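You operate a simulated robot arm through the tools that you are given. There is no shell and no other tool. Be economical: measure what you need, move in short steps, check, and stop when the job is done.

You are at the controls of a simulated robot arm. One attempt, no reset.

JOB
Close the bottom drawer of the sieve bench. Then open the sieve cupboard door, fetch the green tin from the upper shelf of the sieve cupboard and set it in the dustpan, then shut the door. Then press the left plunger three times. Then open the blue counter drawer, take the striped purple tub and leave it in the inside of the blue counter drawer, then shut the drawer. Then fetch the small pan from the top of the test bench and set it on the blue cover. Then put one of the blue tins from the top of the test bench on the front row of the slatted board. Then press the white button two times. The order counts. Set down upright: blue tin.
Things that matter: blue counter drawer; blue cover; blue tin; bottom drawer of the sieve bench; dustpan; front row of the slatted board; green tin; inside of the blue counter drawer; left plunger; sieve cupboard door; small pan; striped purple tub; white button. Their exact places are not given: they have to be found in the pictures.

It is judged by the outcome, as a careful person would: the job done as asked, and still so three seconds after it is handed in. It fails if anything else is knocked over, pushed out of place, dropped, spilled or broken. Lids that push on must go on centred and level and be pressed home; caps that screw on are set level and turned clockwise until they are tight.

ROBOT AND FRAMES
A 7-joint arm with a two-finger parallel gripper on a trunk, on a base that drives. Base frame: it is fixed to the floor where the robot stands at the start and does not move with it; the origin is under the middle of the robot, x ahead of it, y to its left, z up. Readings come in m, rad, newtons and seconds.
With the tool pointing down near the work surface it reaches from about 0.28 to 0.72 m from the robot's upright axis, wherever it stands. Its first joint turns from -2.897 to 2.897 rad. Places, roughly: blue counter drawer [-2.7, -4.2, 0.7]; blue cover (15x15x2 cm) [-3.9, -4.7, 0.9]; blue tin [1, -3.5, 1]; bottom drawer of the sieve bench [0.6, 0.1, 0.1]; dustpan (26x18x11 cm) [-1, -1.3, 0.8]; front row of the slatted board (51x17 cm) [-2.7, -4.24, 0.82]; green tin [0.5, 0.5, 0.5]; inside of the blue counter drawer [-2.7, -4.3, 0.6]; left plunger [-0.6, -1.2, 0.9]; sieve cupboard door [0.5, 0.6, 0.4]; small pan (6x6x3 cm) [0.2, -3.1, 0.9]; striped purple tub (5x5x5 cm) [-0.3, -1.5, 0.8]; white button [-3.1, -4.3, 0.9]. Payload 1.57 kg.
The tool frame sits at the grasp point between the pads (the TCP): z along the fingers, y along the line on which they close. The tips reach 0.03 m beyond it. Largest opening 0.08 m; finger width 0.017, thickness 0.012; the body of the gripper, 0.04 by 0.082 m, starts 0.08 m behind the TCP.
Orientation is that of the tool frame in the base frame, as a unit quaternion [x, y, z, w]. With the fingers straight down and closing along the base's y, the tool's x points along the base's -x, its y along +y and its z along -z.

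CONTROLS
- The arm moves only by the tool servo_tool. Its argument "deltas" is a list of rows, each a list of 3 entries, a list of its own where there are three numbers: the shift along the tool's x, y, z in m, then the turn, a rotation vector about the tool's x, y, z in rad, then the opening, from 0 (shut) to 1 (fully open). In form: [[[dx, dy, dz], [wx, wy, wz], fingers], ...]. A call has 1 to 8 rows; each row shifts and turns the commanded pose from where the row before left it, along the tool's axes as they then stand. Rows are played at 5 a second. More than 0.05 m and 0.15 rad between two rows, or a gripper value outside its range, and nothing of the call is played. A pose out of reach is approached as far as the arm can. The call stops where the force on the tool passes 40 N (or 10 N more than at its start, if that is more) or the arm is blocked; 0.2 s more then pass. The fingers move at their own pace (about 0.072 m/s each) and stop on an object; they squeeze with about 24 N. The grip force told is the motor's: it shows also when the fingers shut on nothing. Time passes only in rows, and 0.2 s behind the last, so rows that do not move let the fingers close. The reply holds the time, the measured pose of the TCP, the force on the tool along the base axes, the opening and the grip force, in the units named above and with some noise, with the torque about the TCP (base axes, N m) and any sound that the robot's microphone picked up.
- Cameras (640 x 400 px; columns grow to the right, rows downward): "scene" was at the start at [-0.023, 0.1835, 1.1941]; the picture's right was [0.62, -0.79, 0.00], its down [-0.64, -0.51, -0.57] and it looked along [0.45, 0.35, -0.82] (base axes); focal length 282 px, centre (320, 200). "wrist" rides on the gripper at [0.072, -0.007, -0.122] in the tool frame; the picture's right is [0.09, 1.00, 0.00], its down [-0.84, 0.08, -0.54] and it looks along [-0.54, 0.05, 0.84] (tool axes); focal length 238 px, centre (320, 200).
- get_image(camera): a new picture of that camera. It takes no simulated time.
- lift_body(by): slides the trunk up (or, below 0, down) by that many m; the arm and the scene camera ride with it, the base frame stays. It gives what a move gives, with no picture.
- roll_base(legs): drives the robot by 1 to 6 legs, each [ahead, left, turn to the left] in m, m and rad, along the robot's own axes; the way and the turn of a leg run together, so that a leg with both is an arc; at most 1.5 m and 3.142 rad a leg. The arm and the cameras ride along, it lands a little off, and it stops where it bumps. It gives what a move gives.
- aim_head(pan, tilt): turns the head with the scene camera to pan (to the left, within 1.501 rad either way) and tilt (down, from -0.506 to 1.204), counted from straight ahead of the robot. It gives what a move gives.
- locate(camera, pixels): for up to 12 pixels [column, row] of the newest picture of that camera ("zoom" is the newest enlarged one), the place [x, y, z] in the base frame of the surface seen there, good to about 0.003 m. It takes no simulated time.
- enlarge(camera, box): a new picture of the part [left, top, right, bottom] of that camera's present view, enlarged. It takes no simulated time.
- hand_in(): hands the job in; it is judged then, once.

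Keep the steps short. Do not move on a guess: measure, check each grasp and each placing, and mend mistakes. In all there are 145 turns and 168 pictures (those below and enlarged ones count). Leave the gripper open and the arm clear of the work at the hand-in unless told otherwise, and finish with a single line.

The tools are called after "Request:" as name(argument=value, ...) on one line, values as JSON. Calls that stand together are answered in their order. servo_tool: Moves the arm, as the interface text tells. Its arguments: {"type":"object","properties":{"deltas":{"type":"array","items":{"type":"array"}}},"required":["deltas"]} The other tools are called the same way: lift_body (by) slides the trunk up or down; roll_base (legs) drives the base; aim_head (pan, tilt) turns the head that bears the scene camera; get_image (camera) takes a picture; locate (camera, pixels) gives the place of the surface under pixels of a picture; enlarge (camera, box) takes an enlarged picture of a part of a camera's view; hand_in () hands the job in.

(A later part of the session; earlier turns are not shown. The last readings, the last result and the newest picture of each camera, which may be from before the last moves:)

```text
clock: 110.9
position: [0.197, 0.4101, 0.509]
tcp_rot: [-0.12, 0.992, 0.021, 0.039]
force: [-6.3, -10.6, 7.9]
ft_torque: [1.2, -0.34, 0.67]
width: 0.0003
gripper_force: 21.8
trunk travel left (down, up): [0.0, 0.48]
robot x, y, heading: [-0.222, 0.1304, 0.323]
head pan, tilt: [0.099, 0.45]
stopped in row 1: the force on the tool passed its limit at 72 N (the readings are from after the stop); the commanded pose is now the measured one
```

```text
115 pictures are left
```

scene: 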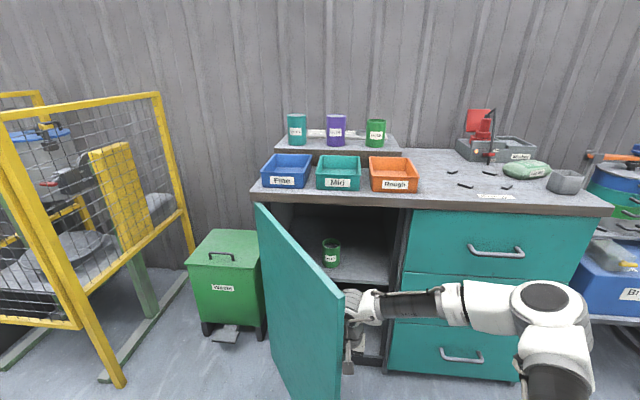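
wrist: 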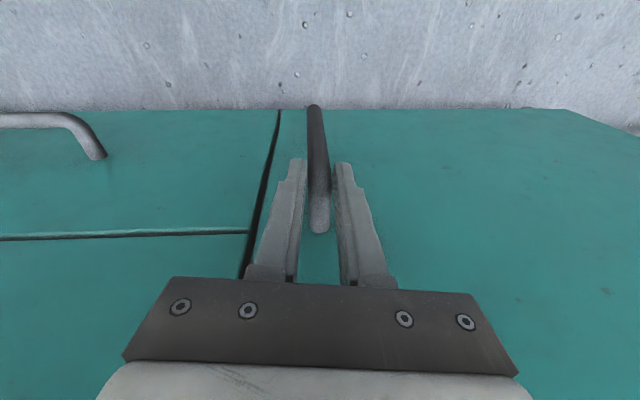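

The door moved and the green tin shows at (331, 253). I'll push on more gently.

Request:
servo_tool(deltas=[[[0, 0.012, 0], [0, 0, 0], 0], [[0, 0.015, 0], [0, 0, 0], 0], [[0, 0.015, 0], [0, 0, 0], 0], [[0, 0.015, 0], [0, 0, 0], 0], [[0, 0.02, 0], [0, 0, 0], 0], [[0, 0.02, 0], [0, 0, 0], 0], [[0, 0.02, 0], [0, 0, 0], 0], [[0, 0.02, 0], [0, 0, 0], 0]])

Request:
servo_tool(deltas=[[[0, 0.012, 0], [0, 0, 0], 0], [[0, 0.015, 0], [0, 0, 0], 0], [[0, 0.015, 0], [0, 0, 0], 0], [[0, 0.015, 0], [0, 0, 0], 0], [[0, 0.02, 0], [0, 0, 0], 0], [[0, 0.02, 0], [0, 0, 0], 0], [[0, 0.02, 0], [0, 0, 0], 0], [[0, 0.02, 0], [0, 0, 0], 0]])

Request:
get_image(camera="scene")

```text
clock: 111.3
position: [0.1936, 0.4103, 0.5077]
tcp_rot: [-0.123, 0.992, 0.016, 0.036]
force: [-6.3, -9.4, 6.4]
ft_torque: [1.02, -0.35, 0.56]
width: 0.0002
gripper_force: 21.1
trunk travel left (down, up): [0.0, 0.48]
robot x, y, heading: [-0.2214, 0.1274, 0.322]
head pan, tilt: [0.099, 0.45]
stopped in row 1: the force on the tool passed its limit at 53 N (the readings are from after the stop); the commanded pose is now the measured one
```

```text
clock: 111.6
position: [0.1886, 0.413, 0.5063]
tcp_rot: [-0.126, 0.991, 0.012, 0.032]
force: [-5.7, -8.2, 5.5]
ft_torque: [0.94, -0.39, 0.48]
width: 0.0
gripper_force: 21.7
trunk travel left (down, up): [0.0, 0.48]
robot x, y, heading: [-0.2261, 0.1263, 0.329]
head pan, tilt: [0.099, 0.45]
stopped in row 1: the force on the tool passed its limit at 52 N (the readings are from after the stop); the commanded pose is now the measured one
```

```text
114 pictures are left
```

scene: 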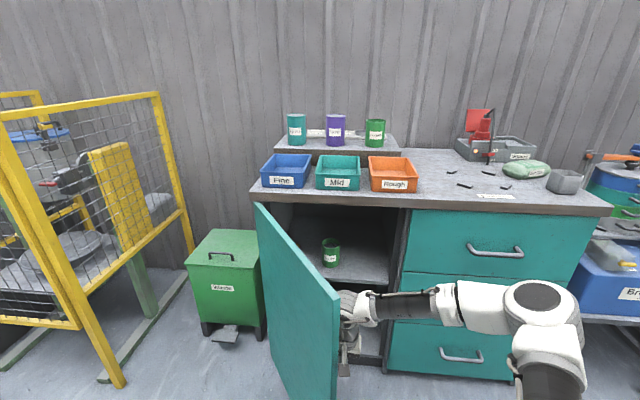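

The door resists. I'll measure where the door and the hand really are.

Request:
locate(camera="scene", pixels=[[259, 206], [336, 291], [300, 252], [334, 340], [331, 245], [331, 264], [360, 280], [350, 210], [395, 250], [322, 282]])

Request:
enlarge(camera="scene", box=[240, 190, 440, 400])

Request:
get_image(camera="wrist")

```text
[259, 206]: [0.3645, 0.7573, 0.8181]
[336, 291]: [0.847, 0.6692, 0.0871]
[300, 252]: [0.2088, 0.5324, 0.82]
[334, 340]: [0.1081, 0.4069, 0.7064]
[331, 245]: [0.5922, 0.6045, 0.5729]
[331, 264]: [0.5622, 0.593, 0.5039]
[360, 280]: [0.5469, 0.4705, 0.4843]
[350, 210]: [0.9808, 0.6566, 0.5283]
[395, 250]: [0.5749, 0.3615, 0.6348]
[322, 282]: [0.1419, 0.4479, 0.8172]
```

```text
1.90 times, centred on (340, 295) of scene
```

zoom: 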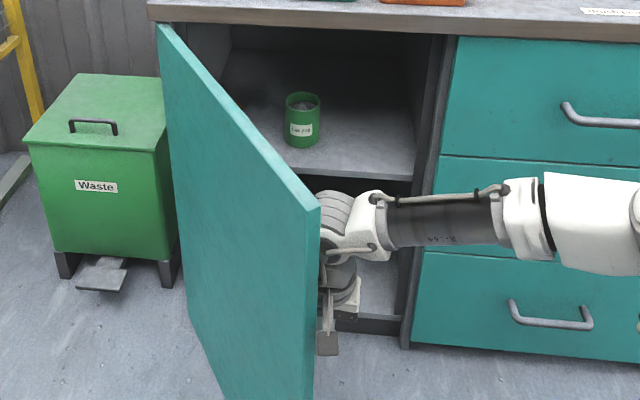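

```text
112 pictures are left
```

wrist: 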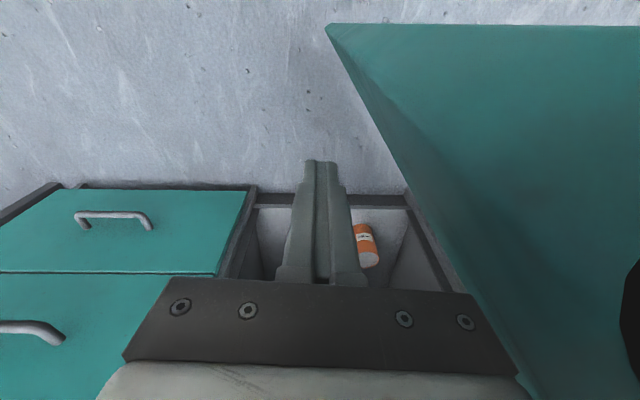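

The wrist housing, not the fingers, is touching the door, which is about 55° open. That's enough to come in from the right. The tin sits at about (0.577, 0.600) on a shelf at z 0.50. I'll pull the hand clear, raise it, and place the base for a diagonal approach.

Request:
servo_tool(deltas=[[[0, -0.05, 0], [0, 0, 0], 0], [[0, -0.05, 0], [0, 0, 0], 0], [[0.045, -0.02, 0], [0, 0, 0], 0.5], [[0.03, 0, -0.035], [0, 0, 0], 1], [[0, 0, -0.045], [0, 0, 0], 1], [[0, 0, -0.045], [0, 0, 0], 1], [[0, 0, -0.045], [0, 0, 0], 1]])

Request:
roll_base(legs=[[0.0, -0.11, 0], [0.26, 0, 0]])

Request:
get_image(camera="scene")

```text
clock: 113.2
position: [0.1347, 0.2734, 0.6684]
tcp_rot: [-0.126, 0.991, 0.012, 0.032]
force: [0.2, 0.5, -0.2]
ft_torque: [-0.02, 0.02, -0.02]
width: 0.0802
gripper_force: 0.1
trunk travel left (down, up): [0.0, 0.48]
robot x, y, heading: [-0.2203, 0.1261, 0.323]
head pan, tilt: [0.099, 0.45]
```

```text
clock: 116.4
position: [0.3651, 0.2335, 0.6692]
tcp_rot: [-0.128, 0.991, 0.012, 0.032]
force: [0.1, 0.7, -0.7]
ft_torque: [-0.02, -0.01, 0.03]
width: 0.08
gripper_force: 0.0
trunk travel left (down, up): [0.0, 0.48]
robot x, y, heading: [0.0134, 0.0851, 0.329]
head pan, tilt: [0.099, 0.45]
stopped in leg 2: the robot was blocked; the commanded pose is now the measured one
```

```text
111 pictures are left
```

scene: 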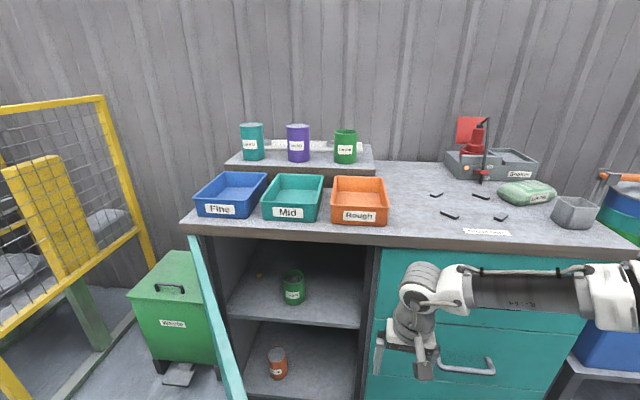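

The base nudged the door a bit wider, and both tins are now plainly in view. I'll measure.

Request:
locate(camera="scene", pixels=[[293, 275], [293, 298], [284, 290], [302, 290], [192, 240], [230, 360], [240, 395], [300, 316], [360, 318], [250, 290], [370, 250]])

Request:
enlarge(camera="scene", box=[220, 220, 400, 400])

```text
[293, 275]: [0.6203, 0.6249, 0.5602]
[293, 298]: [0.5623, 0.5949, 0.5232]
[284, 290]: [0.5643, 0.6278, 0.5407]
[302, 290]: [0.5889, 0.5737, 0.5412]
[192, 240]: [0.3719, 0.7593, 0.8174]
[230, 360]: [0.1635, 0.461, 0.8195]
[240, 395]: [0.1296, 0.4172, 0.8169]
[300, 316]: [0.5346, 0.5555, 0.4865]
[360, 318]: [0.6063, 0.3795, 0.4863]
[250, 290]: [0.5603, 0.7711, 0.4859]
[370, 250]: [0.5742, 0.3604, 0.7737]
```

```text
2.22 times, centred on (310, 310) of scene
```

zoom: 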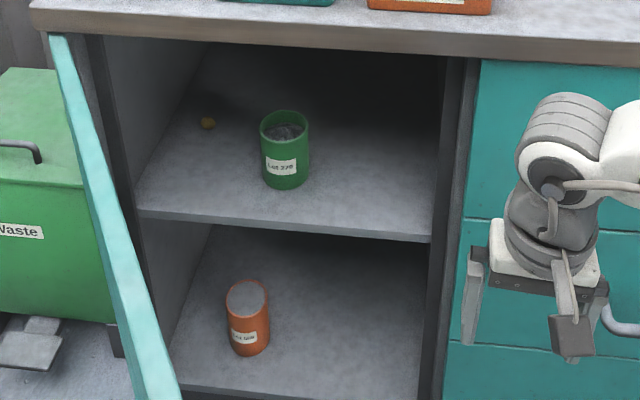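

The tin is open-topped with contents, so it must stay level. Its centre is about (0.583, 0.609) and it is 0.059 m across. I'll bring the base a bit closer, keeping clear of the door edge.

Request:
roll_base(legs=[[0, -0.06, 0], [0.1, 0, 0]])

Request:
servo_tool(deltas=[[[0, 0, 0], [0, -0.14, 0], 1], [[0, 0, 0], [0, -0.14, 0], 1], [[0, 0, 0], [0, -0.14, 0], 1], [[0, 0, 0], [0, -0.14, 0], 1], [[0, 0, 0], [0, -0.14, 0], 1], [[0, 0, 0], [0, -0.14, 0], 1]])

Request:
get_image(camera="scene")

Request:
get_image(camera="wrist")

```text
clock: 118.5
position: [0.4795, 0.2096, 0.668]
tcp_rot: [-0.129, 0.991, 0.012, 0.031]
force: [-0.8, -0.2, -0.7]
ft_torque: [-0.03, 0.01, -0.02]
width: 0.0799
gripper_force: 0.0
trunk travel left (down, up): [0.0, 0.48]
robot x, y, heading: [0.126, 0.065, 0.333]
head pan, tilt: [0.099, 0.45]
```

```text
clock: 119.9
position: [0.5379, 0.2421, 0.6713]
tcp_rot: [-0.119, 0.896, 0.066, 0.423]
force: [-7.5, -4.2, 2.0]
ft_torque: [0.07, 0.04, 0.32]
width: 0.0782
gripper_force: 0.0
out of reach, approached as far as the arm can: row 4, 5, 6
trunk travel left (down, up): [0.0, 0.48]
robot x, y, heading: [0.1257, 0.0615, 0.327]
head pan, tilt: [0.099, 0.45]
stopped in row 6: the force on the tool passed its limit at 50 N (the readings are from after the stop); the commanded pose is now the measured one
```

```text
109 pictures are left
```

scene: 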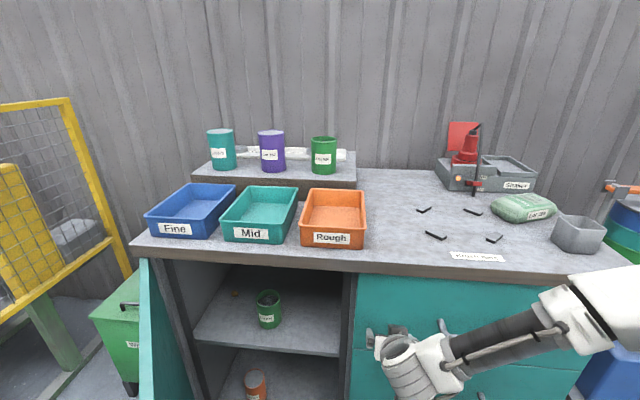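

```text
108 pictures are left
```

wrist: 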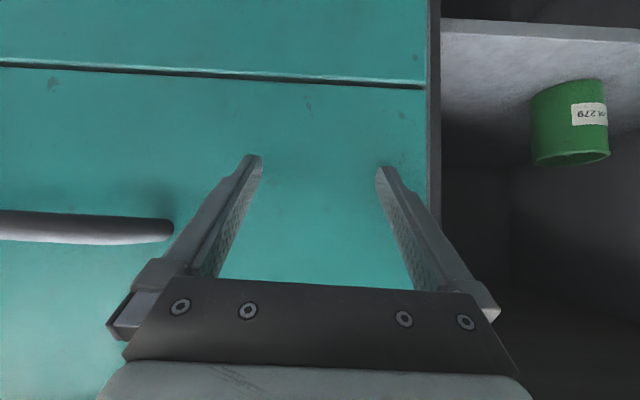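

The fingertips brushed the drawer front, so I'm backing straight off. I'll then turn the tool about 0.3 rad left and slide across in front of the opening.

Request:
servo_tool(deltas=[[[0, 0, -0.05], [0, 0, 0], 1], [[0, 0, -0.045], [0, 0, 0], 1], [[0, 0.045, 0], [-0.0774, 0, -0.0633], 1], [[0, 0.045, 0], [-0.0774, 0, -0.0633], 1], [[0, 0.045, 0], [-0.0774, 0, -0.0633], 1], [[0, 0.045, 0], [0, 0, 0], 1], [[0, 0.045, 0], [0, 0, 0], 1], [[0, 0.04, 0], [0, 0, 0], 1]])

Request:
get_image(camera="scene")

Request:
get_image(camera="wrist")

```text
clock: 121.7
position: [0.414, 0.48, 0.7495]
tcp_rot: [-0.25, 0.867, 0.128, 0.411]
force: [-0.1, 0.0, 0.6]
ft_torque: [0.01, 0.01, -0.02]
width: 0.0796
gripper_force: 0.1
out of reach, approached as far as the arm can: row 1, 2, 8
trunk travel left (down, up): [0.0, 0.48]
robot x, y, heading: [0.123, 0.063, 0.331]
head pan, tilt: [0.099, 0.45]
```

```text
107 pictures are left
```

scene: 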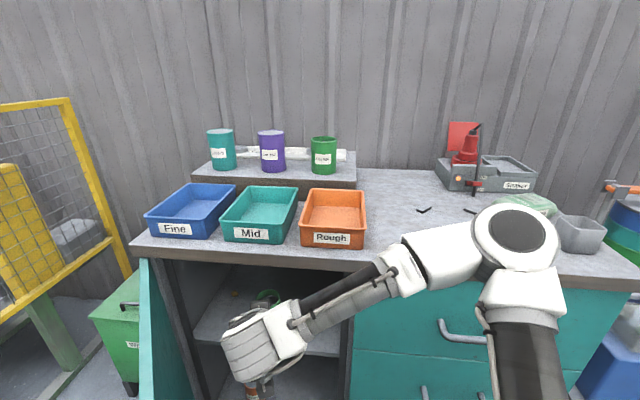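

```text
106 pictures are left
```

wrist: 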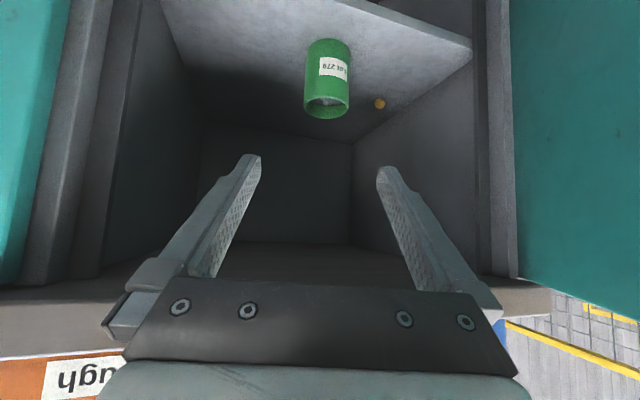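

The tin is nearly centred in the wrist view. I'll check the elbow's clearance before going down.

Request:
locate(camera="scene", pixels=[[500, 215], [480, 250], [520, 270], [440, 250], [350, 300], [260, 350], [460, 268]])

Request:
locate(camera="wrist", pixels=[[312, 80], [345, 80], [327, 100], [327, 45], [327, 118]])

```text
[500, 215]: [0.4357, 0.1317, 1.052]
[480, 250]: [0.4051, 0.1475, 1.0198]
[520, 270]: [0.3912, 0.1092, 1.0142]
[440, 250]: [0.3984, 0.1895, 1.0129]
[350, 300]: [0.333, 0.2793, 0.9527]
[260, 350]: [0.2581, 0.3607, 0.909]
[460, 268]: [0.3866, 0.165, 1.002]
```

```text
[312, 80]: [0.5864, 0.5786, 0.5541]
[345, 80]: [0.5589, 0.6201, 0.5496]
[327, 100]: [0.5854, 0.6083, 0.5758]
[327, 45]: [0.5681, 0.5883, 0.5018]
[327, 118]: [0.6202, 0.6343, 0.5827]
```

The elbow is well above the bench and clear. I'll lower to z 0.55 and centre on the tin.

Request:
servo_tool(deltas=[[[0.031, 0.006, 0.0253], [0, 0, 0], 1], [[0.031, 0.006, 0.0253], [0, 0, 0], 1], [[0.031, 0.006, 0.0253], [0, 0, 0], 1], [[0.031, 0, 0.0253], [0, 0, 0], 1], [[0.031, 0, 0.0253], [0, 0, 0], 1]])

Request:
get_image(camera="wrist")

Request:
get_image(camera="scene")

```text
clock: 122.9
position: [0.4407, 0.4566, 0.5767]
tcp_rot: [-0.25, 0.868, 0.128, 0.409]
force: [-0.3, -0.3, 0.3]
ft_torque: [0.02, 0.0, 0.0]
width: 0.08
gripper_force: 0.1
out of reach, approached as far as the arm can: row 1, 3, 4, 5
trunk travel left (down, up): [0.0, 0.48]
robot x, y, heading: [0.1254, 0.0605, 0.333]
head pan, tilt: [0.099, 0.45]
```

```text
105 pictures are left
```

wrist: 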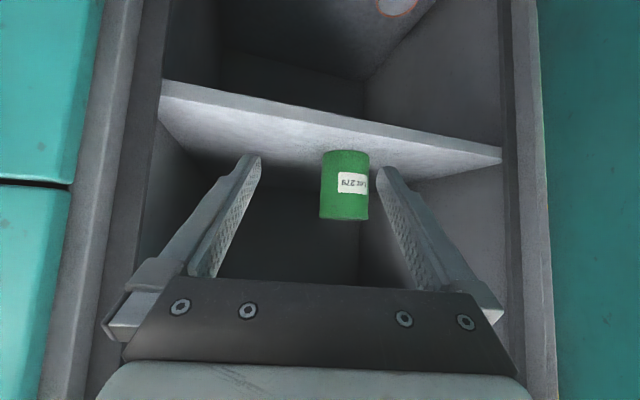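

```text
104 pictures are left
```

scene: 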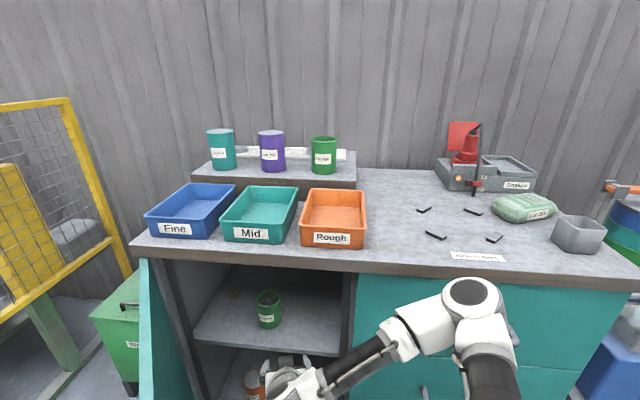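

Request:
locate(camera="scene", pixels=[[470, 290], [450, 310], [500, 330], [440, 330]])

Request:
servo_tool(deltas=[[[-0.019, 0.025, 0.0232], [0, 0, 0], 1], [[-0.019, 0.025, 0.0232], [0, 0, 0], 1], [[-0.0127, 0.003, 0.0155], [0, 0, 0], 1]])

Request:
get_image(camera="wrist")

Request:
get_image(camera="scene")

```text
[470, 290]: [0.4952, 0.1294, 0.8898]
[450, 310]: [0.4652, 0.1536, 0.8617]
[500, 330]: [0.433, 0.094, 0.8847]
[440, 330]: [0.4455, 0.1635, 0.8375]
```

```text
clock: 123.7
position: [0.5039, 0.5048, 0.5965]
tcp_rot: [-0.25, 0.868, 0.129, 0.41]
force: [-0.1, -0.1, -0.9]
ft_torque: [-0.01, 0.02, 0.01]
width: 0.0798
gripper_force: 0.0
out of reach, approached as far as the arm can: row 1, 2, 3
trunk travel left (down, up): [0.0, 0.48]
robot x, y, heading: [0.1245, 0.0574, 0.33]
head pan, tilt: [0.099, 0.45]
```

```text
103 pictures are left
```

wrist: 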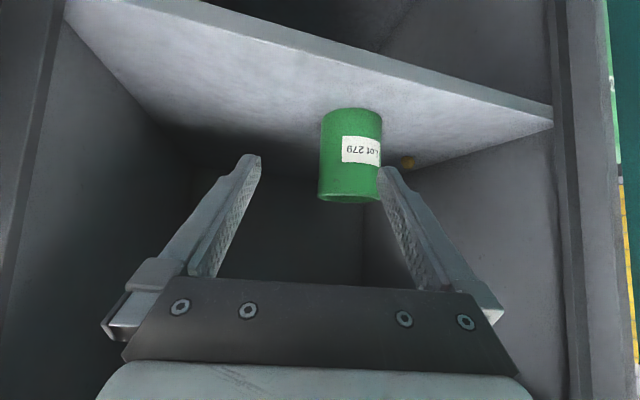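

```text
102 pictures are left
```

scene: 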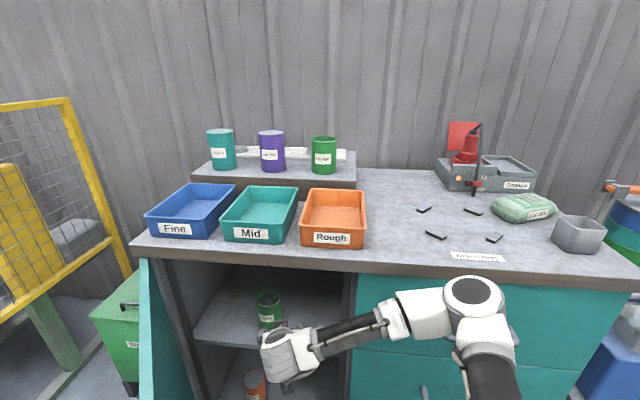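

The wrist is near a rotation limit in this heading. I'll turn the tool back toward square with the bench and try reaching again.

Request:
servo_tool(deltas=[[[0, 0, 0], [0.0774, 0, 0.0633], 1], [[0, 0, 0], [0.0774, 0, 0.0633], 1], [[0, 0, 0], [0.0774, 0, 0.0633], 1], [[0, 0.025, 0], [0, 0, 0], 1], [[0.01, 0.02, 0.0081], [0, 0, 0], 1], [[0.012, 0.01, 0.0101], [0, 0, 0], 1]])

Request:
get_image(camera="wrist")

```text
clock: 125.1
position: [0.5325, 0.4619, 0.599]
tcp_rot: [-0.118, 0.896, 0.066, 0.422]
force: [0.0, -0.2, 0.0]
ft_torque: [0.01, -0.02, 0.0]
width: 0.0801
gripper_force: 0.0
out of reach, approached as far as the arm can: row 1, 2, 3, 4, 5, 6
trunk travel left (down, up): [0.0, 0.48]
robot x, y, heading: [0.1241, 0.0633, 0.331]
head pan, tilt: [0.099, 0.45]
```

```text
101 pictures are left
```

wrist: 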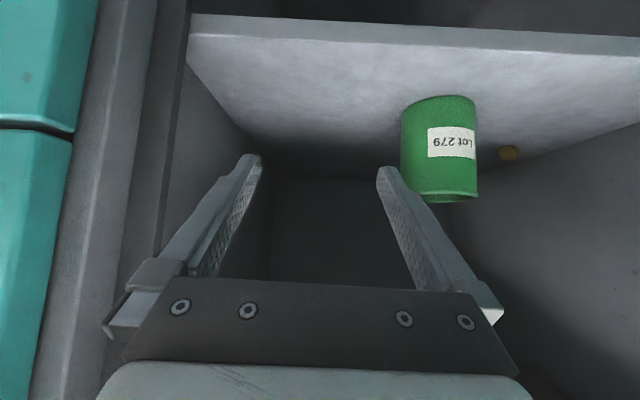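

That's the wrong way: the reach is best when the tool points left of the robot-to-tin line. I'll back off slightly and yaw the tool left to about 1.0 rad.

Request:
servo_tool(deltas=[[[0.025, 0, -0.031], [0, 0, 0], 1], [[0, 0, 0], [-0.093, 0, -0.076], 1], [[0, 0, 0], [-0.093, 0, -0.076], 1], [[0, 0, 0], [-0.093, 0, -0.076], 1], [[0, 0, 0], [-0.093, 0, -0.076], 1], [[0, 0, 0], [-0.093, 0, -0.076], 1], [[0, 0, 0], [-0.093, 0, -0.076], 1]])

Request:
get_image(camera="wrist")

Request:
get_image(camera="scene")

```text
clock: 126.7
position: [0.4988, 0.4451, 0.6006]
tcp_rot: [-0.427, 0.794, 0.212, 0.377]
force: [-0.9, 0.3, -0.6]
ft_torque: [-0.01, 0.01, -0.02]
width: 0.0799
gripper_force: 0.0
out of reach, approached as far as the arm can: row 1
trunk travel left (down, up): [0.0, 0.48]
robot x, y, heading: [0.1232, 0.0594, 0.333]
head pan, tilt: [0.099, 0.45]
```

```text
100 pictures are left
```

wrist: 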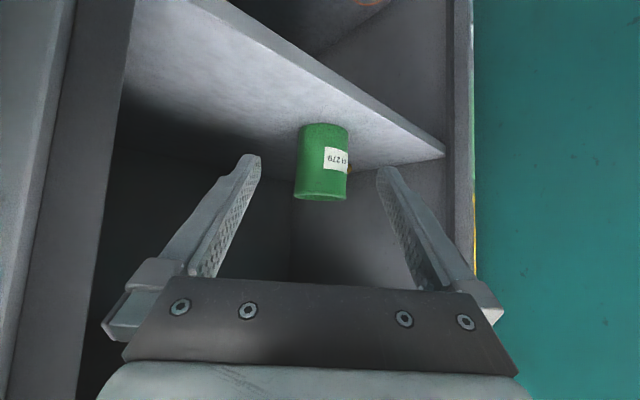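

```text
99 pictures are left
```

scene: 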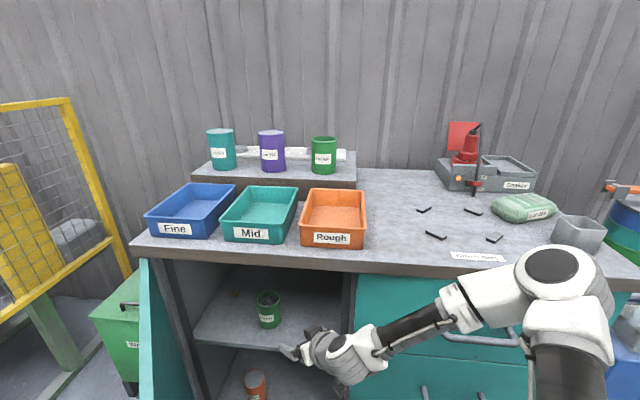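

The tin is centred between the fingers with reach to spare. I'll lower 5 cm, go halfway in and check.

Request:
servo_tool(deltas=[[[0.0195, 0.01, 0.0157], [0, 0, 0], 1], [[0.0195, 0.012, 0.0157], [0, 0, 0], 1], [[-0.0251, 0, 0.0312], [0, 0, 0], 1], [[-0.0251, 0, 0.0312], [0, 0, 0], 1]])

Request:
get_image(camera="wrist")

Request:
get_image(camera="scene")

Request:
locate(camera="wrist", pixels=[[310, 130], [330, 160], [350, 130]])

```text
clock: 127.7
position: [0.5244, 0.5267, 0.5524]
tcp_rot: [-0.425, 0.795, 0.212, 0.377]
force: [0.1, 0.4, -0.2]
ft_torque: [0.0, 0.0, -0.02]
width: 0.0802
gripper_force: 0.1
trunk travel left (down, up): [0.0, 0.48]
robot x, y, heading: [0.1196, 0.0596, 0.333]
head pan, tilt: [0.099, 0.45]
```

```text
98 pictures are left
```

wrist: 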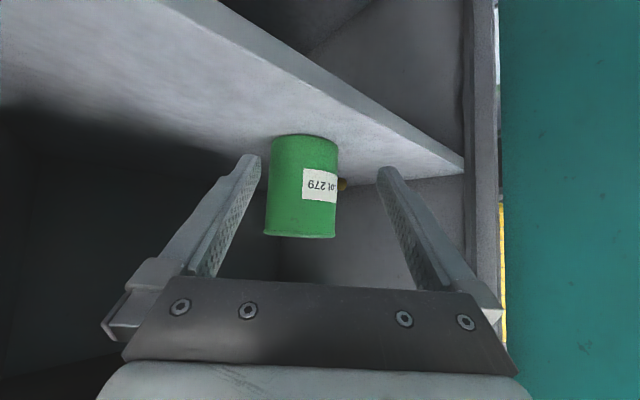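

```text
97 pictures are left
```

scene: 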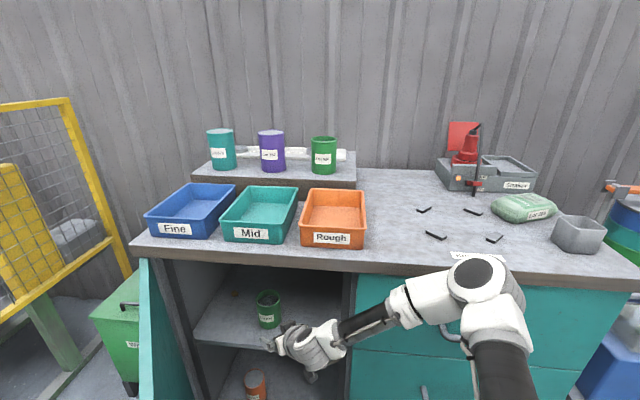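

```text
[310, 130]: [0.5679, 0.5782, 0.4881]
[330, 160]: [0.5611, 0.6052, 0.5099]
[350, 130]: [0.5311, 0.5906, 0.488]
```

The tin sits about 1.3 cm to one side. I'll correct that, advance the last 9.5 cm and close.

Request:
servo_tool(deltas=[[[0.005, -0.013, 0.004], [0, 0, 0], 1], [[-0.0251, 0, 0.0312], [0, 0, 0], 1], [[-0.0219, 0, 0.0273], [0, 0, 0], 1], [[-0.0125, 0, 0.0156], [0, 0, 0], 1]])

Request:
get_image(camera="wrist")

```text
clock: 128.7
position: [0.5864, 0.5735, 0.5574]
tcp_rot: [-0.426, 0.795, 0.212, 0.376]
force: [0.8, 0.3, 1.0]
ft_torque: [-0.01, -0.02, -0.01]
width: 0.0801
gripper_force: 0.0
out of reach, approached as far as the arm can: row 3, 4
trunk travel left (down, up): [0.0, 0.48]
robot x, y, heading: [0.124, 0.0588, 0.324]
head pan, tilt: [0.099, 0.45]
```

```text
96 pictures are left
```

wrist: 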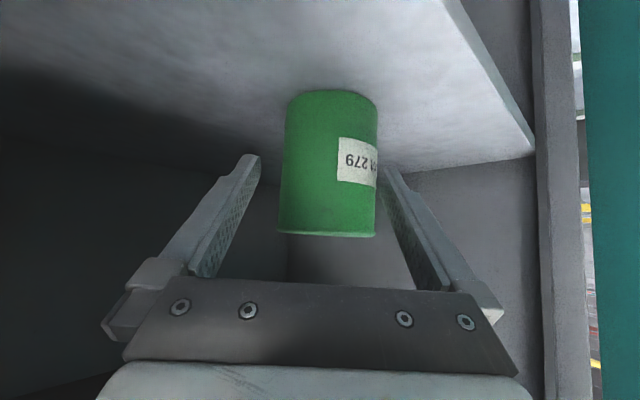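

Request:
locate(camera="wrist", pixels=[[288, 160], [374, 160], [330, 160], [330, 230], [330, 100]])

Request:
enlarge(camera="scene", box=[220, 260, 360, 390])

```text
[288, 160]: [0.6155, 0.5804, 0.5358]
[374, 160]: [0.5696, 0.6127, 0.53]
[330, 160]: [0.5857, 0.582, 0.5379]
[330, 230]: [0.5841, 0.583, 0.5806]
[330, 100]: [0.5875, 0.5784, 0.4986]
```

```text
3.08 times, centred on (290, 325) of scene
```

zoom: 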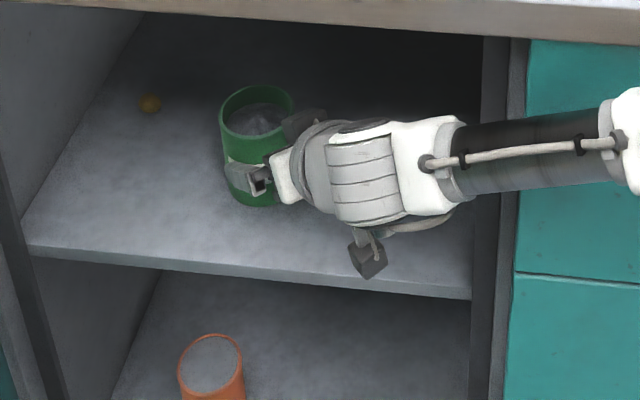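

The tips are about 3.5 cm short of the tin's centre and the arm is at its limit. I'll nudge the base the last bit, then close.

Request:
roll_base(legs=[[0.022, 0.024, 0]])

Request:
get_image(camera="wrist")

```text
clock: 129.6
position: [0.5809, 0.5877, 0.5558]
tcp_rot: [-0.431, 0.794, 0.214, 0.371]
force: [-1.1, -1.7, 0.0]
ft_torque: [0.0, -0.11, -0.11]
width: 0.08
gripper_force: 0.0
trunk travel left (down, up): [0.0, 0.48]
robot x, y, heading: [0.1275, 0.0747, 0.332]
head pan, tilt: [0.099, 0.45]
stopped in leg 1: the robot was blocked; the commanded pose is now the measured one
```

```text
94 pictures are left
```

wrist: 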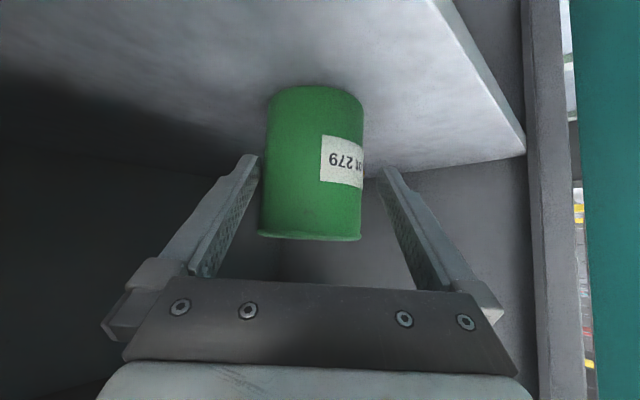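

Request:
servo_tool(deltas=[[[-0.006, -0.007, 0.01], [0, 0, 0], 1], [[-0.006, 0, 0.012], [0, 0, 0], 1]])

Request:
get_image(camera="scene")

Request:
locate(camera="scene", pixels=[[470, 275], [450, 290], [440, 300], [430, 272], [400, 300], [490, 300]])

```text
clock: 130.2
position: [0.5804, 0.5916, 0.5544]
tcp_rot: [-0.442, 0.791, 0.22, 0.363]
force: [-0.4, -0.3, 0.2]
ft_torque: [-0.01, -0.03, 0.03]
width: 0.0799
gripper_force: 0.0
out of reach, approached as far as the arm can: row 1, 2
trunk travel left (down, up): [0.0, 0.48]
robot x, y, heading: [0.1287, 0.0752, 0.337]
head pan, tilt: [0.099, 0.45]
```

```text
93 pictures are left
```

scene: 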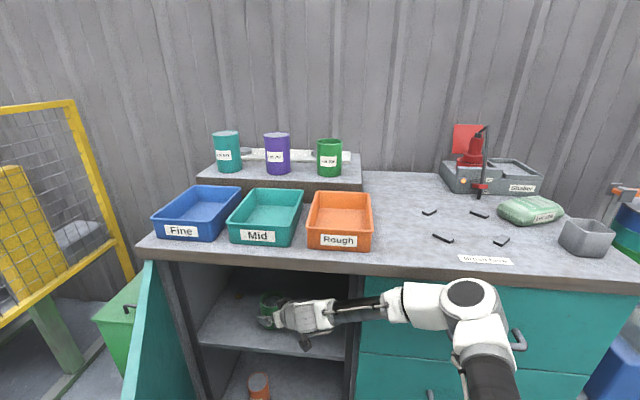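

```text
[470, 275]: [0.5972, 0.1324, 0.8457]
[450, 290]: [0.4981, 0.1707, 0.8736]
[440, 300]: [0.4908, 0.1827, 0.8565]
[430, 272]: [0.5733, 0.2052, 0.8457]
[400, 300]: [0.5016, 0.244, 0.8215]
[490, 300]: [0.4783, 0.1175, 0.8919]
```

The elbow is near the bench edge, so I'll gain the remaining 2 cm by moving the base left instead and shifting the hand back right.

Request:
roll_base(legs=[[-0.01, 0.04, 0]])

Request:
servo_tool(deltas=[[[-0.006, -0.02, 0.008], [0, 0, 0], 1], [[-0.006, -0.008, 0.01], [0, 0, 0], 1]])

Request:
get_image(camera="wrist")

Request:
locate(camera="wrist", pixels=[[295, 170], [345, 170], [320, 170], [320, 130]])

```text
clock: 130.9
position: [0.5776, 0.5929, 0.5527]
tcp_rot: [-0.442, 0.791, 0.222, 0.36]
force: [0.0, -0.4, 0.3]
ft_torque: [0.02, 0.03, 0.01]
width: 0.0799
gripper_force: 0.0
trunk travel left (down, up): [0.0, 0.48]
robot x, y, heading: [0.1241, 0.0794, 0.331]
head pan, tilt: [0.099, 0.45]
stopped in leg 1: the robot was blocked; the commanded pose is now the measured one
```

```text
clock: 131.7
position: [0.5702, 0.5985, 0.5521]
tcp_rot: [-0.464, 0.781, 0.237, 0.345]
force: [0.2, -0.9, -0.6]
ft_torque: [0.05, 0.03, 0.01]
width: 0.0802
gripper_force: 0.0
out of reach, approached as far as the arm can: row 2
trunk travel left (down, up): [0.0, 0.48]
robot x, y, heading: [0.1183, 0.0757, 0.335]
head pan, tilt: [0.099, 0.45]
stopped in row 2: the arm was blocked; the commanded pose is now the measured one
```

```text
92 pictures are left
```

wrist: 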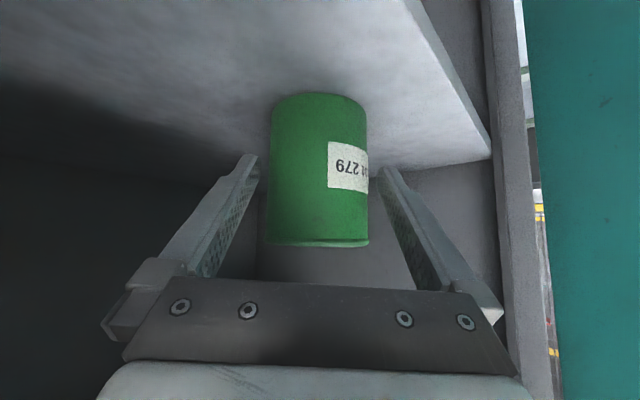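

```text
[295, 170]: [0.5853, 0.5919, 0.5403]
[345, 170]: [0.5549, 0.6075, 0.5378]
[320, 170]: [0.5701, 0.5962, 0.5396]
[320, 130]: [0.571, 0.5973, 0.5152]
```

The tin is centred, with the tips within about 6 mm of its middle. I'll close and check the grip.

Request:
servo_tool(deltas=[[[0, 0, 0], [0, 0, 0], 0.6], [[0, 0, 0], [0, 0, 0], 0.4], [[0, 0, 0], [0, 0, 0], 0.3], [[0, 0, 0], [0, 0, 0], 0.3]])

Request:
get_image(camera="wrist")

```text
clock: 132.7
position: [0.5706, 0.6013, 0.5499]
tcp_rot: [-0.465, 0.781, 0.237, 0.344]
force: [3.6, -5.0, 13.4]
ft_torque: [0.34, -0.18, -0.16]
width: 0.0682
gripper_force: 24.5
trunk travel left (down, up): [0.0, 0.48]
robot x, y, heading: [0.1244, 0.0789, 0.341]
head pan, tilt: [0.099, 0.45]
```

```text
91 pictures are left
```

wrist: 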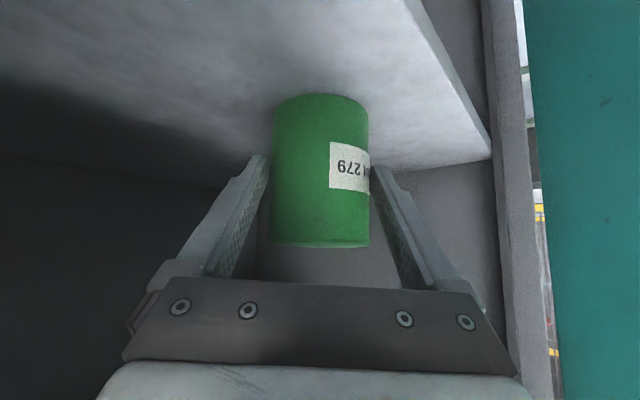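

Gripped at width 0.068. I'll lift 2 cm and check that it holds and stays level.

Request:
servo_tool(deltas=[[[-0.0076, 0, -0.0065], [0, 0, 0], 0.3], [[-0.0114, 0, -0.0098], [0, 0, 0], 0.3], [[0, 0, 0], [0, 0, 0], 0.3]])

Request:
get_image(camera="wrist")

Request:
enlarge(camera="scene", box=[220, 260, 360, 390])

```text
clock: 133.5
position: [0.5618, 0.6016, 0.5571]
tcp_rot: [-0.468, 0.784, 0.238, 0.33]
force: [1.1, -0.1, -2.8]
ft_torque: [-0.12, 0.03, 0.0]
width: 0.0654
gripper_force: 24.0
trunk travel left (down, up): [0.0, 0.48]
robot x, y, heading: [0.1232, 0.0735, 0.34]
head pan, tilt: [0.099, 0.45]
```

```text
90 pictures are left
```

wrist: 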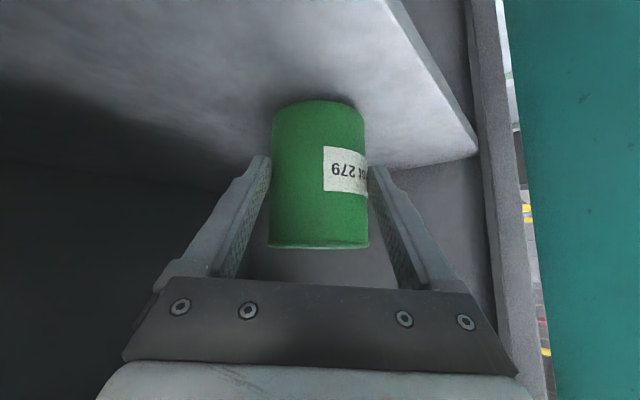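

```text
3.08 times, centred on (290, 325) of scene
```

zoom: 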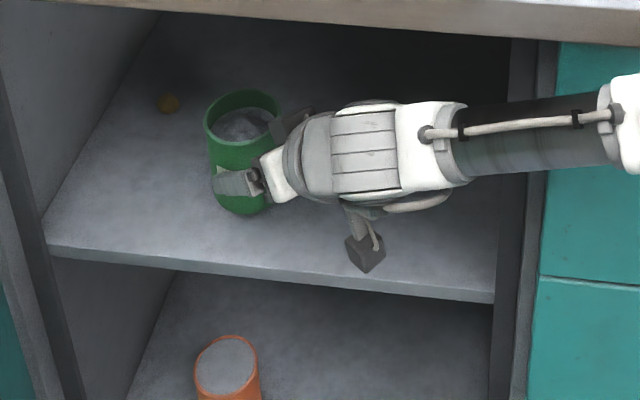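

The width is shrinking, so the tips hold only the front half of the tin and it isn't safe to lift. It does follow the hand, though, so I'll slide it gently along the shelf toward the front, where I can grasp it properly.

Request:
servo_tool(deltas=[[[0.0046, 0, 0.0039], [0, 0, 0], 0.3], [[0.0098, 0, -0.0114], [0, 0, 0], 0.3], [[0.0098, 0, -0.0114], [0, 0, 0], 0.3], [[0, 0, 0], [0, 0, 0], 0.3]])

Request:
get_image(camera="wrist")

```text
clock: 134.5
position: [0.5683, 0.5722, 0.5626]
tcp_rot: [-0.459, 0.786, 0.233, 0.344]
force: [-1.1, 0.6, -2.8]
ft_torque: [-0.09, 0.07, 0.01]
width: 0.0651
gripper_force: 24.3
trunk travel left (down, up): [0.0, 0.48]
robot x, y, heading: [0.1228, 0.0783, 0.337]
head pan, tilt: [0.099, 0.45]
```

```text
88 pictures are left
```

wrist: 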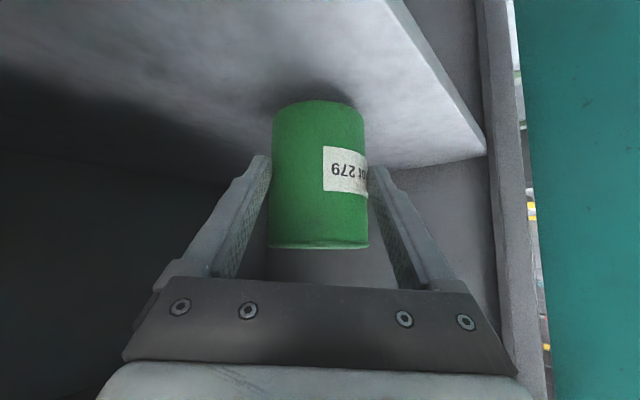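

The tin now moves rigidly with the hand: width is steady at 0.065 and I can feel its weight. I'll carry it out slowly.

Request:
servo_tool(deltas=[[[0.013, 0, -0.0152], [0, 0, 0], 0.3], [[0.013, 0, -0.0152], [0, 0, 0], 0.3], [[0.0195, 0, -0.0228], [0, 0, 0], 0.3], [[0.0195, 0, -0.0228], [0, 0, 0], 0.3], [[0.0195, 0, -0.0228], [0, 0, 0], 0.3], [[0, 0, 0], [0, 0, 0], 0.3]])

Request:
get_image(camera="wrist")

Request:
get_image(camera="scene")

```text
clock: 135.9
position: [0.5042, 0.4575, 0.5629]
tcp_rot: [-0.461, 0.785, 0.234, 0.342]
force: [0.7, -0.2, -2.6]
ft_torque: [-0.12, 0.05, 0.0]
width: 0.0648
gripper_force: 23.8
trunk travel left (down, up): [0.0, 0.48]
robot x, y, heading: [0.121, 0.0783, 0.331]
head pan, tilt: [0.099, 0.45]
```

```text
87 pictures are left
```

wrist: 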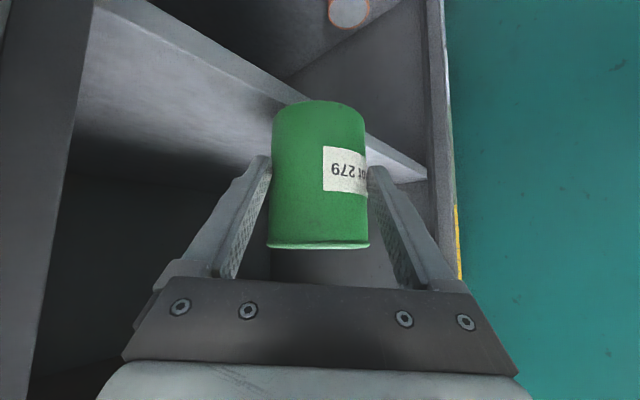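

```text
86 pictures are left
```

scene: 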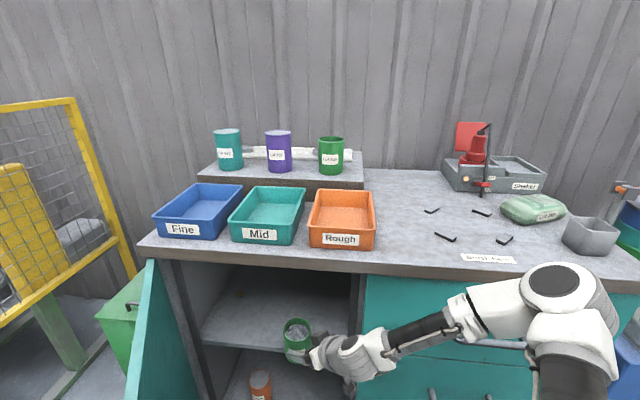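

Held level and out of the cupboard. I'll move the hand right, away from the door edge, raise the trunk, and back up a little. Then I'll look right, toward where the dustpan should be.

Request:
servo_tool(deltas=[[[0.0172, -0.03, -0.02], [0, 0, 0], 0.3], [[0.0172, -0.03, -0.02], [0, 0, 0], 0.3], [[0.0172, -0.03, -0.02], [0, 0, 0], 0.3], [[0.0172, -0.03, -0.02], [0, 0, 0], 0.3], [[0, 0, 0], [0, 0, 0], 0.3]])

Request:
roll_base(legs=[[-0.15, -0.05, 0]])

Request:
lift_body(by=0.3)

Request:
aim_head(pan=-1.45, tilt=0.4)

Request:
get_image(camera="scene")

```text
clock: 136.6
position: [0.5153, 0.3903, 0.5633]
tcp_rot: [-0.477, 0.774, 0.251, 0.333]
force: [-3.0, 0.2, -3.0]
ft_torque: [-0.09, -0.1, -0.19]
width: 0.0647
gripper_force: 24.5
trunk travel left (down, up): [0.0, 0.48]
robot x, y, heading: [0.1219, 0.077, 0.337]
head pan, tilt: [0.099, 0.45]
stopped in row 3: the force on the tool passed its limit at 84 N (the readings are from after the stop); the commanded pose is now the measured one
```

```text
clock: 138.2
position: [0.3931, 0.2943, 0.5631]
tcp_rot: [-0.479, 0.773, 0.251, 0.333]
force: [0.3, 0.5, -2.8]
ft_torque: [-0.12, 0.04, -0.01]
width: 0.0644
gripper_force: 23.7
trunk travel left (down, up): [0.0, 0.48]
robot x, y, heading: [-0.0023, -0.0149, 0.349]
head pan, tilt: [0.099, 0.45]
```

```text
clock: 141.2
position: [0.3931, 0.2949, 0.8635]
tcp_rot: [-0.479, 0.773, 0.251, 0.333]
force: [0.4, -0.1, -2.7]
ft_torque: [-0.1, 0.06, 0.02]
width: 0.064
gripper_force: 23.8
trunk travel left (down, up): [-0.3, 0.18]
robot x, y, heading: [-0.0029, -0.0174, 0.344]
head pan, tilt: [0.099, 0.45]
```

```text
clock: 142.8
position: [0.3923, 0.293, 0.865]
tcp_rot: [-0.478, 0.773, 0.251, 0.333]
force: [-1.3, 0.0, -3.4]
ft_torque: [-0.1, 0.03, -0.01]
width: 0.064
gripper_force: 23.8
trunk travel left (down, up): [-0.3, 0.18]
robot x, y, heading: [-0.0041, -0.0168, 0.345]
head pan, tilt: [-1.45, 0.4]
```

```text
85 pictures are left
```

scene: 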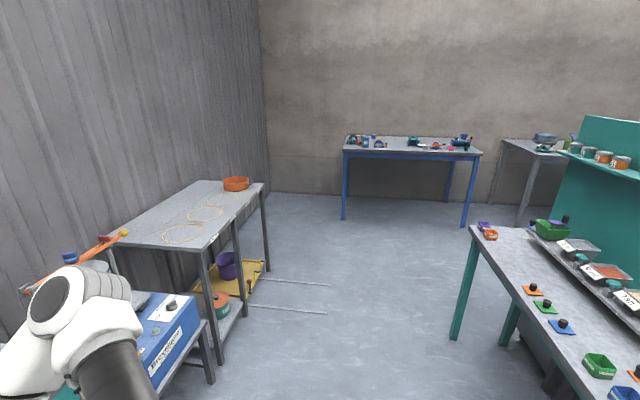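

I can see the second bench (teal frame) on the right, with coloured plungers at (532, 290), (545, 305) and (562, 325), and green and purple things at its far end. I'll measure these.

Request:
locate(camera="scene", pixels=[[532, 290], [545, 306], [562, 326], [551, 228], [485, 228], [491, 236], [470, 230], [530, 330], [598, 360], [605, 270], [575, 248]])

Request:
enlarge(camera="scene", box=[450, 200, 640, 400])

```text
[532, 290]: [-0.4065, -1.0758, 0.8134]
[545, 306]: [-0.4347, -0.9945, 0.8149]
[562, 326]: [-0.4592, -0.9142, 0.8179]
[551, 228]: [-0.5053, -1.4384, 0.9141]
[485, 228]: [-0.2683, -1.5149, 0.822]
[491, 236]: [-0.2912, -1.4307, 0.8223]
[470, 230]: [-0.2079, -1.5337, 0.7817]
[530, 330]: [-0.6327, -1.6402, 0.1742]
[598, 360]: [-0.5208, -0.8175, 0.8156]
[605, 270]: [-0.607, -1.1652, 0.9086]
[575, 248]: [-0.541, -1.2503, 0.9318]
```

```text
2.00 times, centred on (545, 300) of scene
```

zoom: 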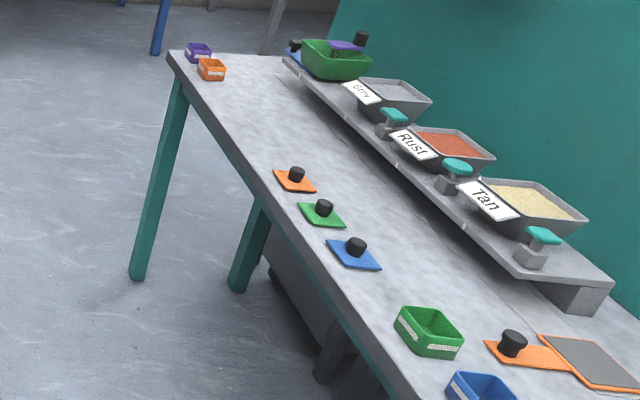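

The plungers' bench lies to my right and faces me. I'll raise the trunk more for clearance, turn right, drive along its front and turn to face it.

Request:
lift_body(by=0.15)

Request:
roll_base(legs=[[0, 0, -1.0], [0, 0, -0.85], [1.0, 0.3, 0], [0, 0, -1.0]])

Request:
aim_head(pan=-0.4, tilt=0.45)

Request:
get_image(camera="scene")

```text
clock: 144.6
position: [0.3921, 0.2943, 1.0139]
tcp_rot: [-0.479, 0.773, 0.252, 0.332]
force: [0.0, -0.9, -3.3]
ft_torque: [-0.12, 0.02, 0.01]
width: 0.0641
gripper_force: 23.4
trunk travel left (down, up): [-0.45, 0.03]
robot x, y, heading: [-0.0047, -0.0185, 0.341]
head pan, tilt: [-1.45, 0.4]
```

```text
clock: 161.2
position: [0.1113, -1.4317, 1.0142]
tcp_rot: [0.684, 0.598, -0.288, 0.303]
force: [0.0, 0.3, -3.4]
ft_torque: [0.14, -0.01, 0.01]
width: 0.0624
gripper_force: 24.1
trunk travel left (down, up): [-0.45, 0.03]
robot x, y, heading: [0.3872, -1.0055, -2.467]
head pan, tilt: [-1.45, 0.4]
```

```text
clock: 162.5
position: [0.1104, -1.4303, 1.0127]
tcp_rot: [0.685, 0.598, -0.287, 0.303]
force: [-1.0, -0.3, -2.8]
ft_torque: [0.16, -0.02, -0.02]
width: 0.0624
gripper_force: 23.9
trunk travel left (down, up): [-0.45, 0.03]
robot x, y, heading: [0.3827, -1.0084, -2.463]
head pan, tilt: [-0.4, 0.45]
```

```text
83 pictures are left
```

scene: 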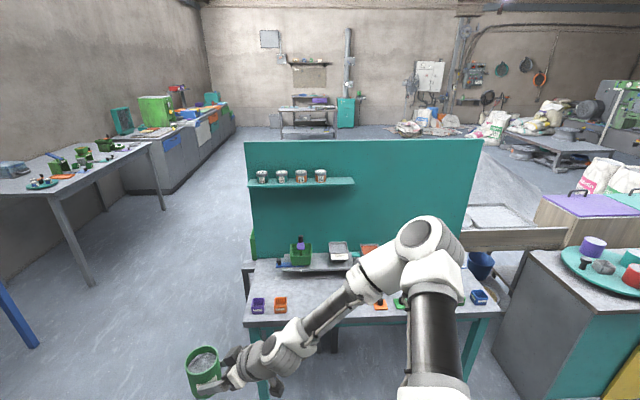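

The grip width is creeping down, so I'll check the tin in the wrist view and look at the bench more closely.

Request:
get_image(camera="wrist")

Request:
enlarge(camera="scene", box=[230, 180, 520, 360])

Request:
locate(camera="scene", pixels=[[252, 245], [490, 215], [250, 150], [475, 150], [258, 305], [245, 318], [495, 312], [320, 200]])

```text
82 pictures are left
```

wrist: 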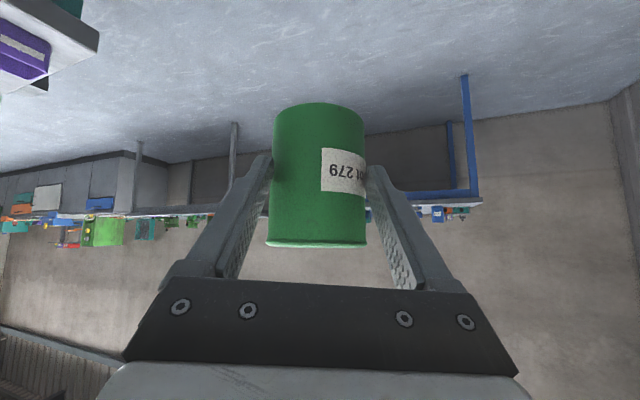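

```text
2.21 times, centred on (375, 270) of scene
```

zoom: 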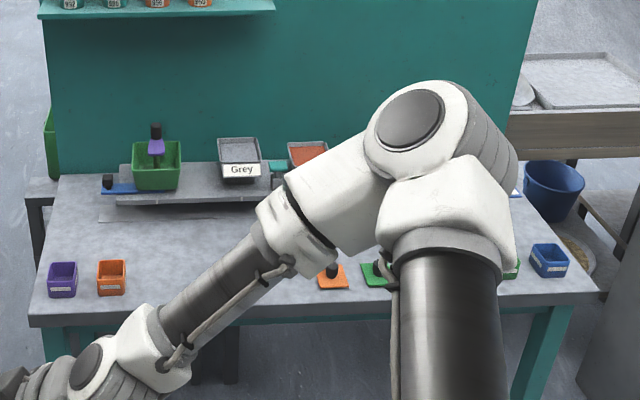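

```text
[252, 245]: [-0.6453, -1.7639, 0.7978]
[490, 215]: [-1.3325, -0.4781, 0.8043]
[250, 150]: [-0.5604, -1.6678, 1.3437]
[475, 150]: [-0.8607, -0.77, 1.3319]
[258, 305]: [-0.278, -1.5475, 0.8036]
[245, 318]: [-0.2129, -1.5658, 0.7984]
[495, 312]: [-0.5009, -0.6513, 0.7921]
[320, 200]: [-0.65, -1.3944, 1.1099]
```

The tin is steady in the grip. The dustpan should be behind the teal panel, so I must drive round the bench's south end. I'll check the floor there.

Request:
locate(camera="scene", pixels=[[85, 285], [163, 208], [35, 345], [190, 300], [215, 200], [220, 160], [280, 130], [160, 270], [10, 185], [150, 145]])

Request:
aim_head(pan=0.6, tilt=0.35)

Request:
get_image(camera="scene")

```text
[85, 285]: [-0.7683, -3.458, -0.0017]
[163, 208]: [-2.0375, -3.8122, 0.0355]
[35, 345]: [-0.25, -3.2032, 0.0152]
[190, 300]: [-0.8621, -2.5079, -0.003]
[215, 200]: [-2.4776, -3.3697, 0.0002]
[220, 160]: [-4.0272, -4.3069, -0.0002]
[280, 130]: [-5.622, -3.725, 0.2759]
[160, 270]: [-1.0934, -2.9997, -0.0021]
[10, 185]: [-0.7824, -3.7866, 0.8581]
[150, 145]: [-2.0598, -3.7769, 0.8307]
```

```text
clock: 163.7
position: [0.1119, -1.4309, 1.0139]
tcp_rot: [0.684, 0.598, -0.287, 0.303]
force: [-0.5, -0.2, -3.1]
ft_torque: [0.14, -0.01, 0.01]
width: 0.0626
gripper_force: 24.4
trunk travel left (down, up): [-0.45, 0.03]
robot x, y, heading: [0.3856, -1.0098, -2.468]
head pan, tilt: [0.6, 0.351]
```

```text
80 pictures are left
```

scene: 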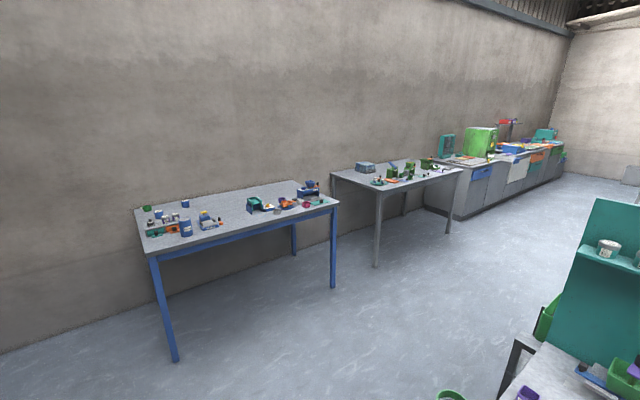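

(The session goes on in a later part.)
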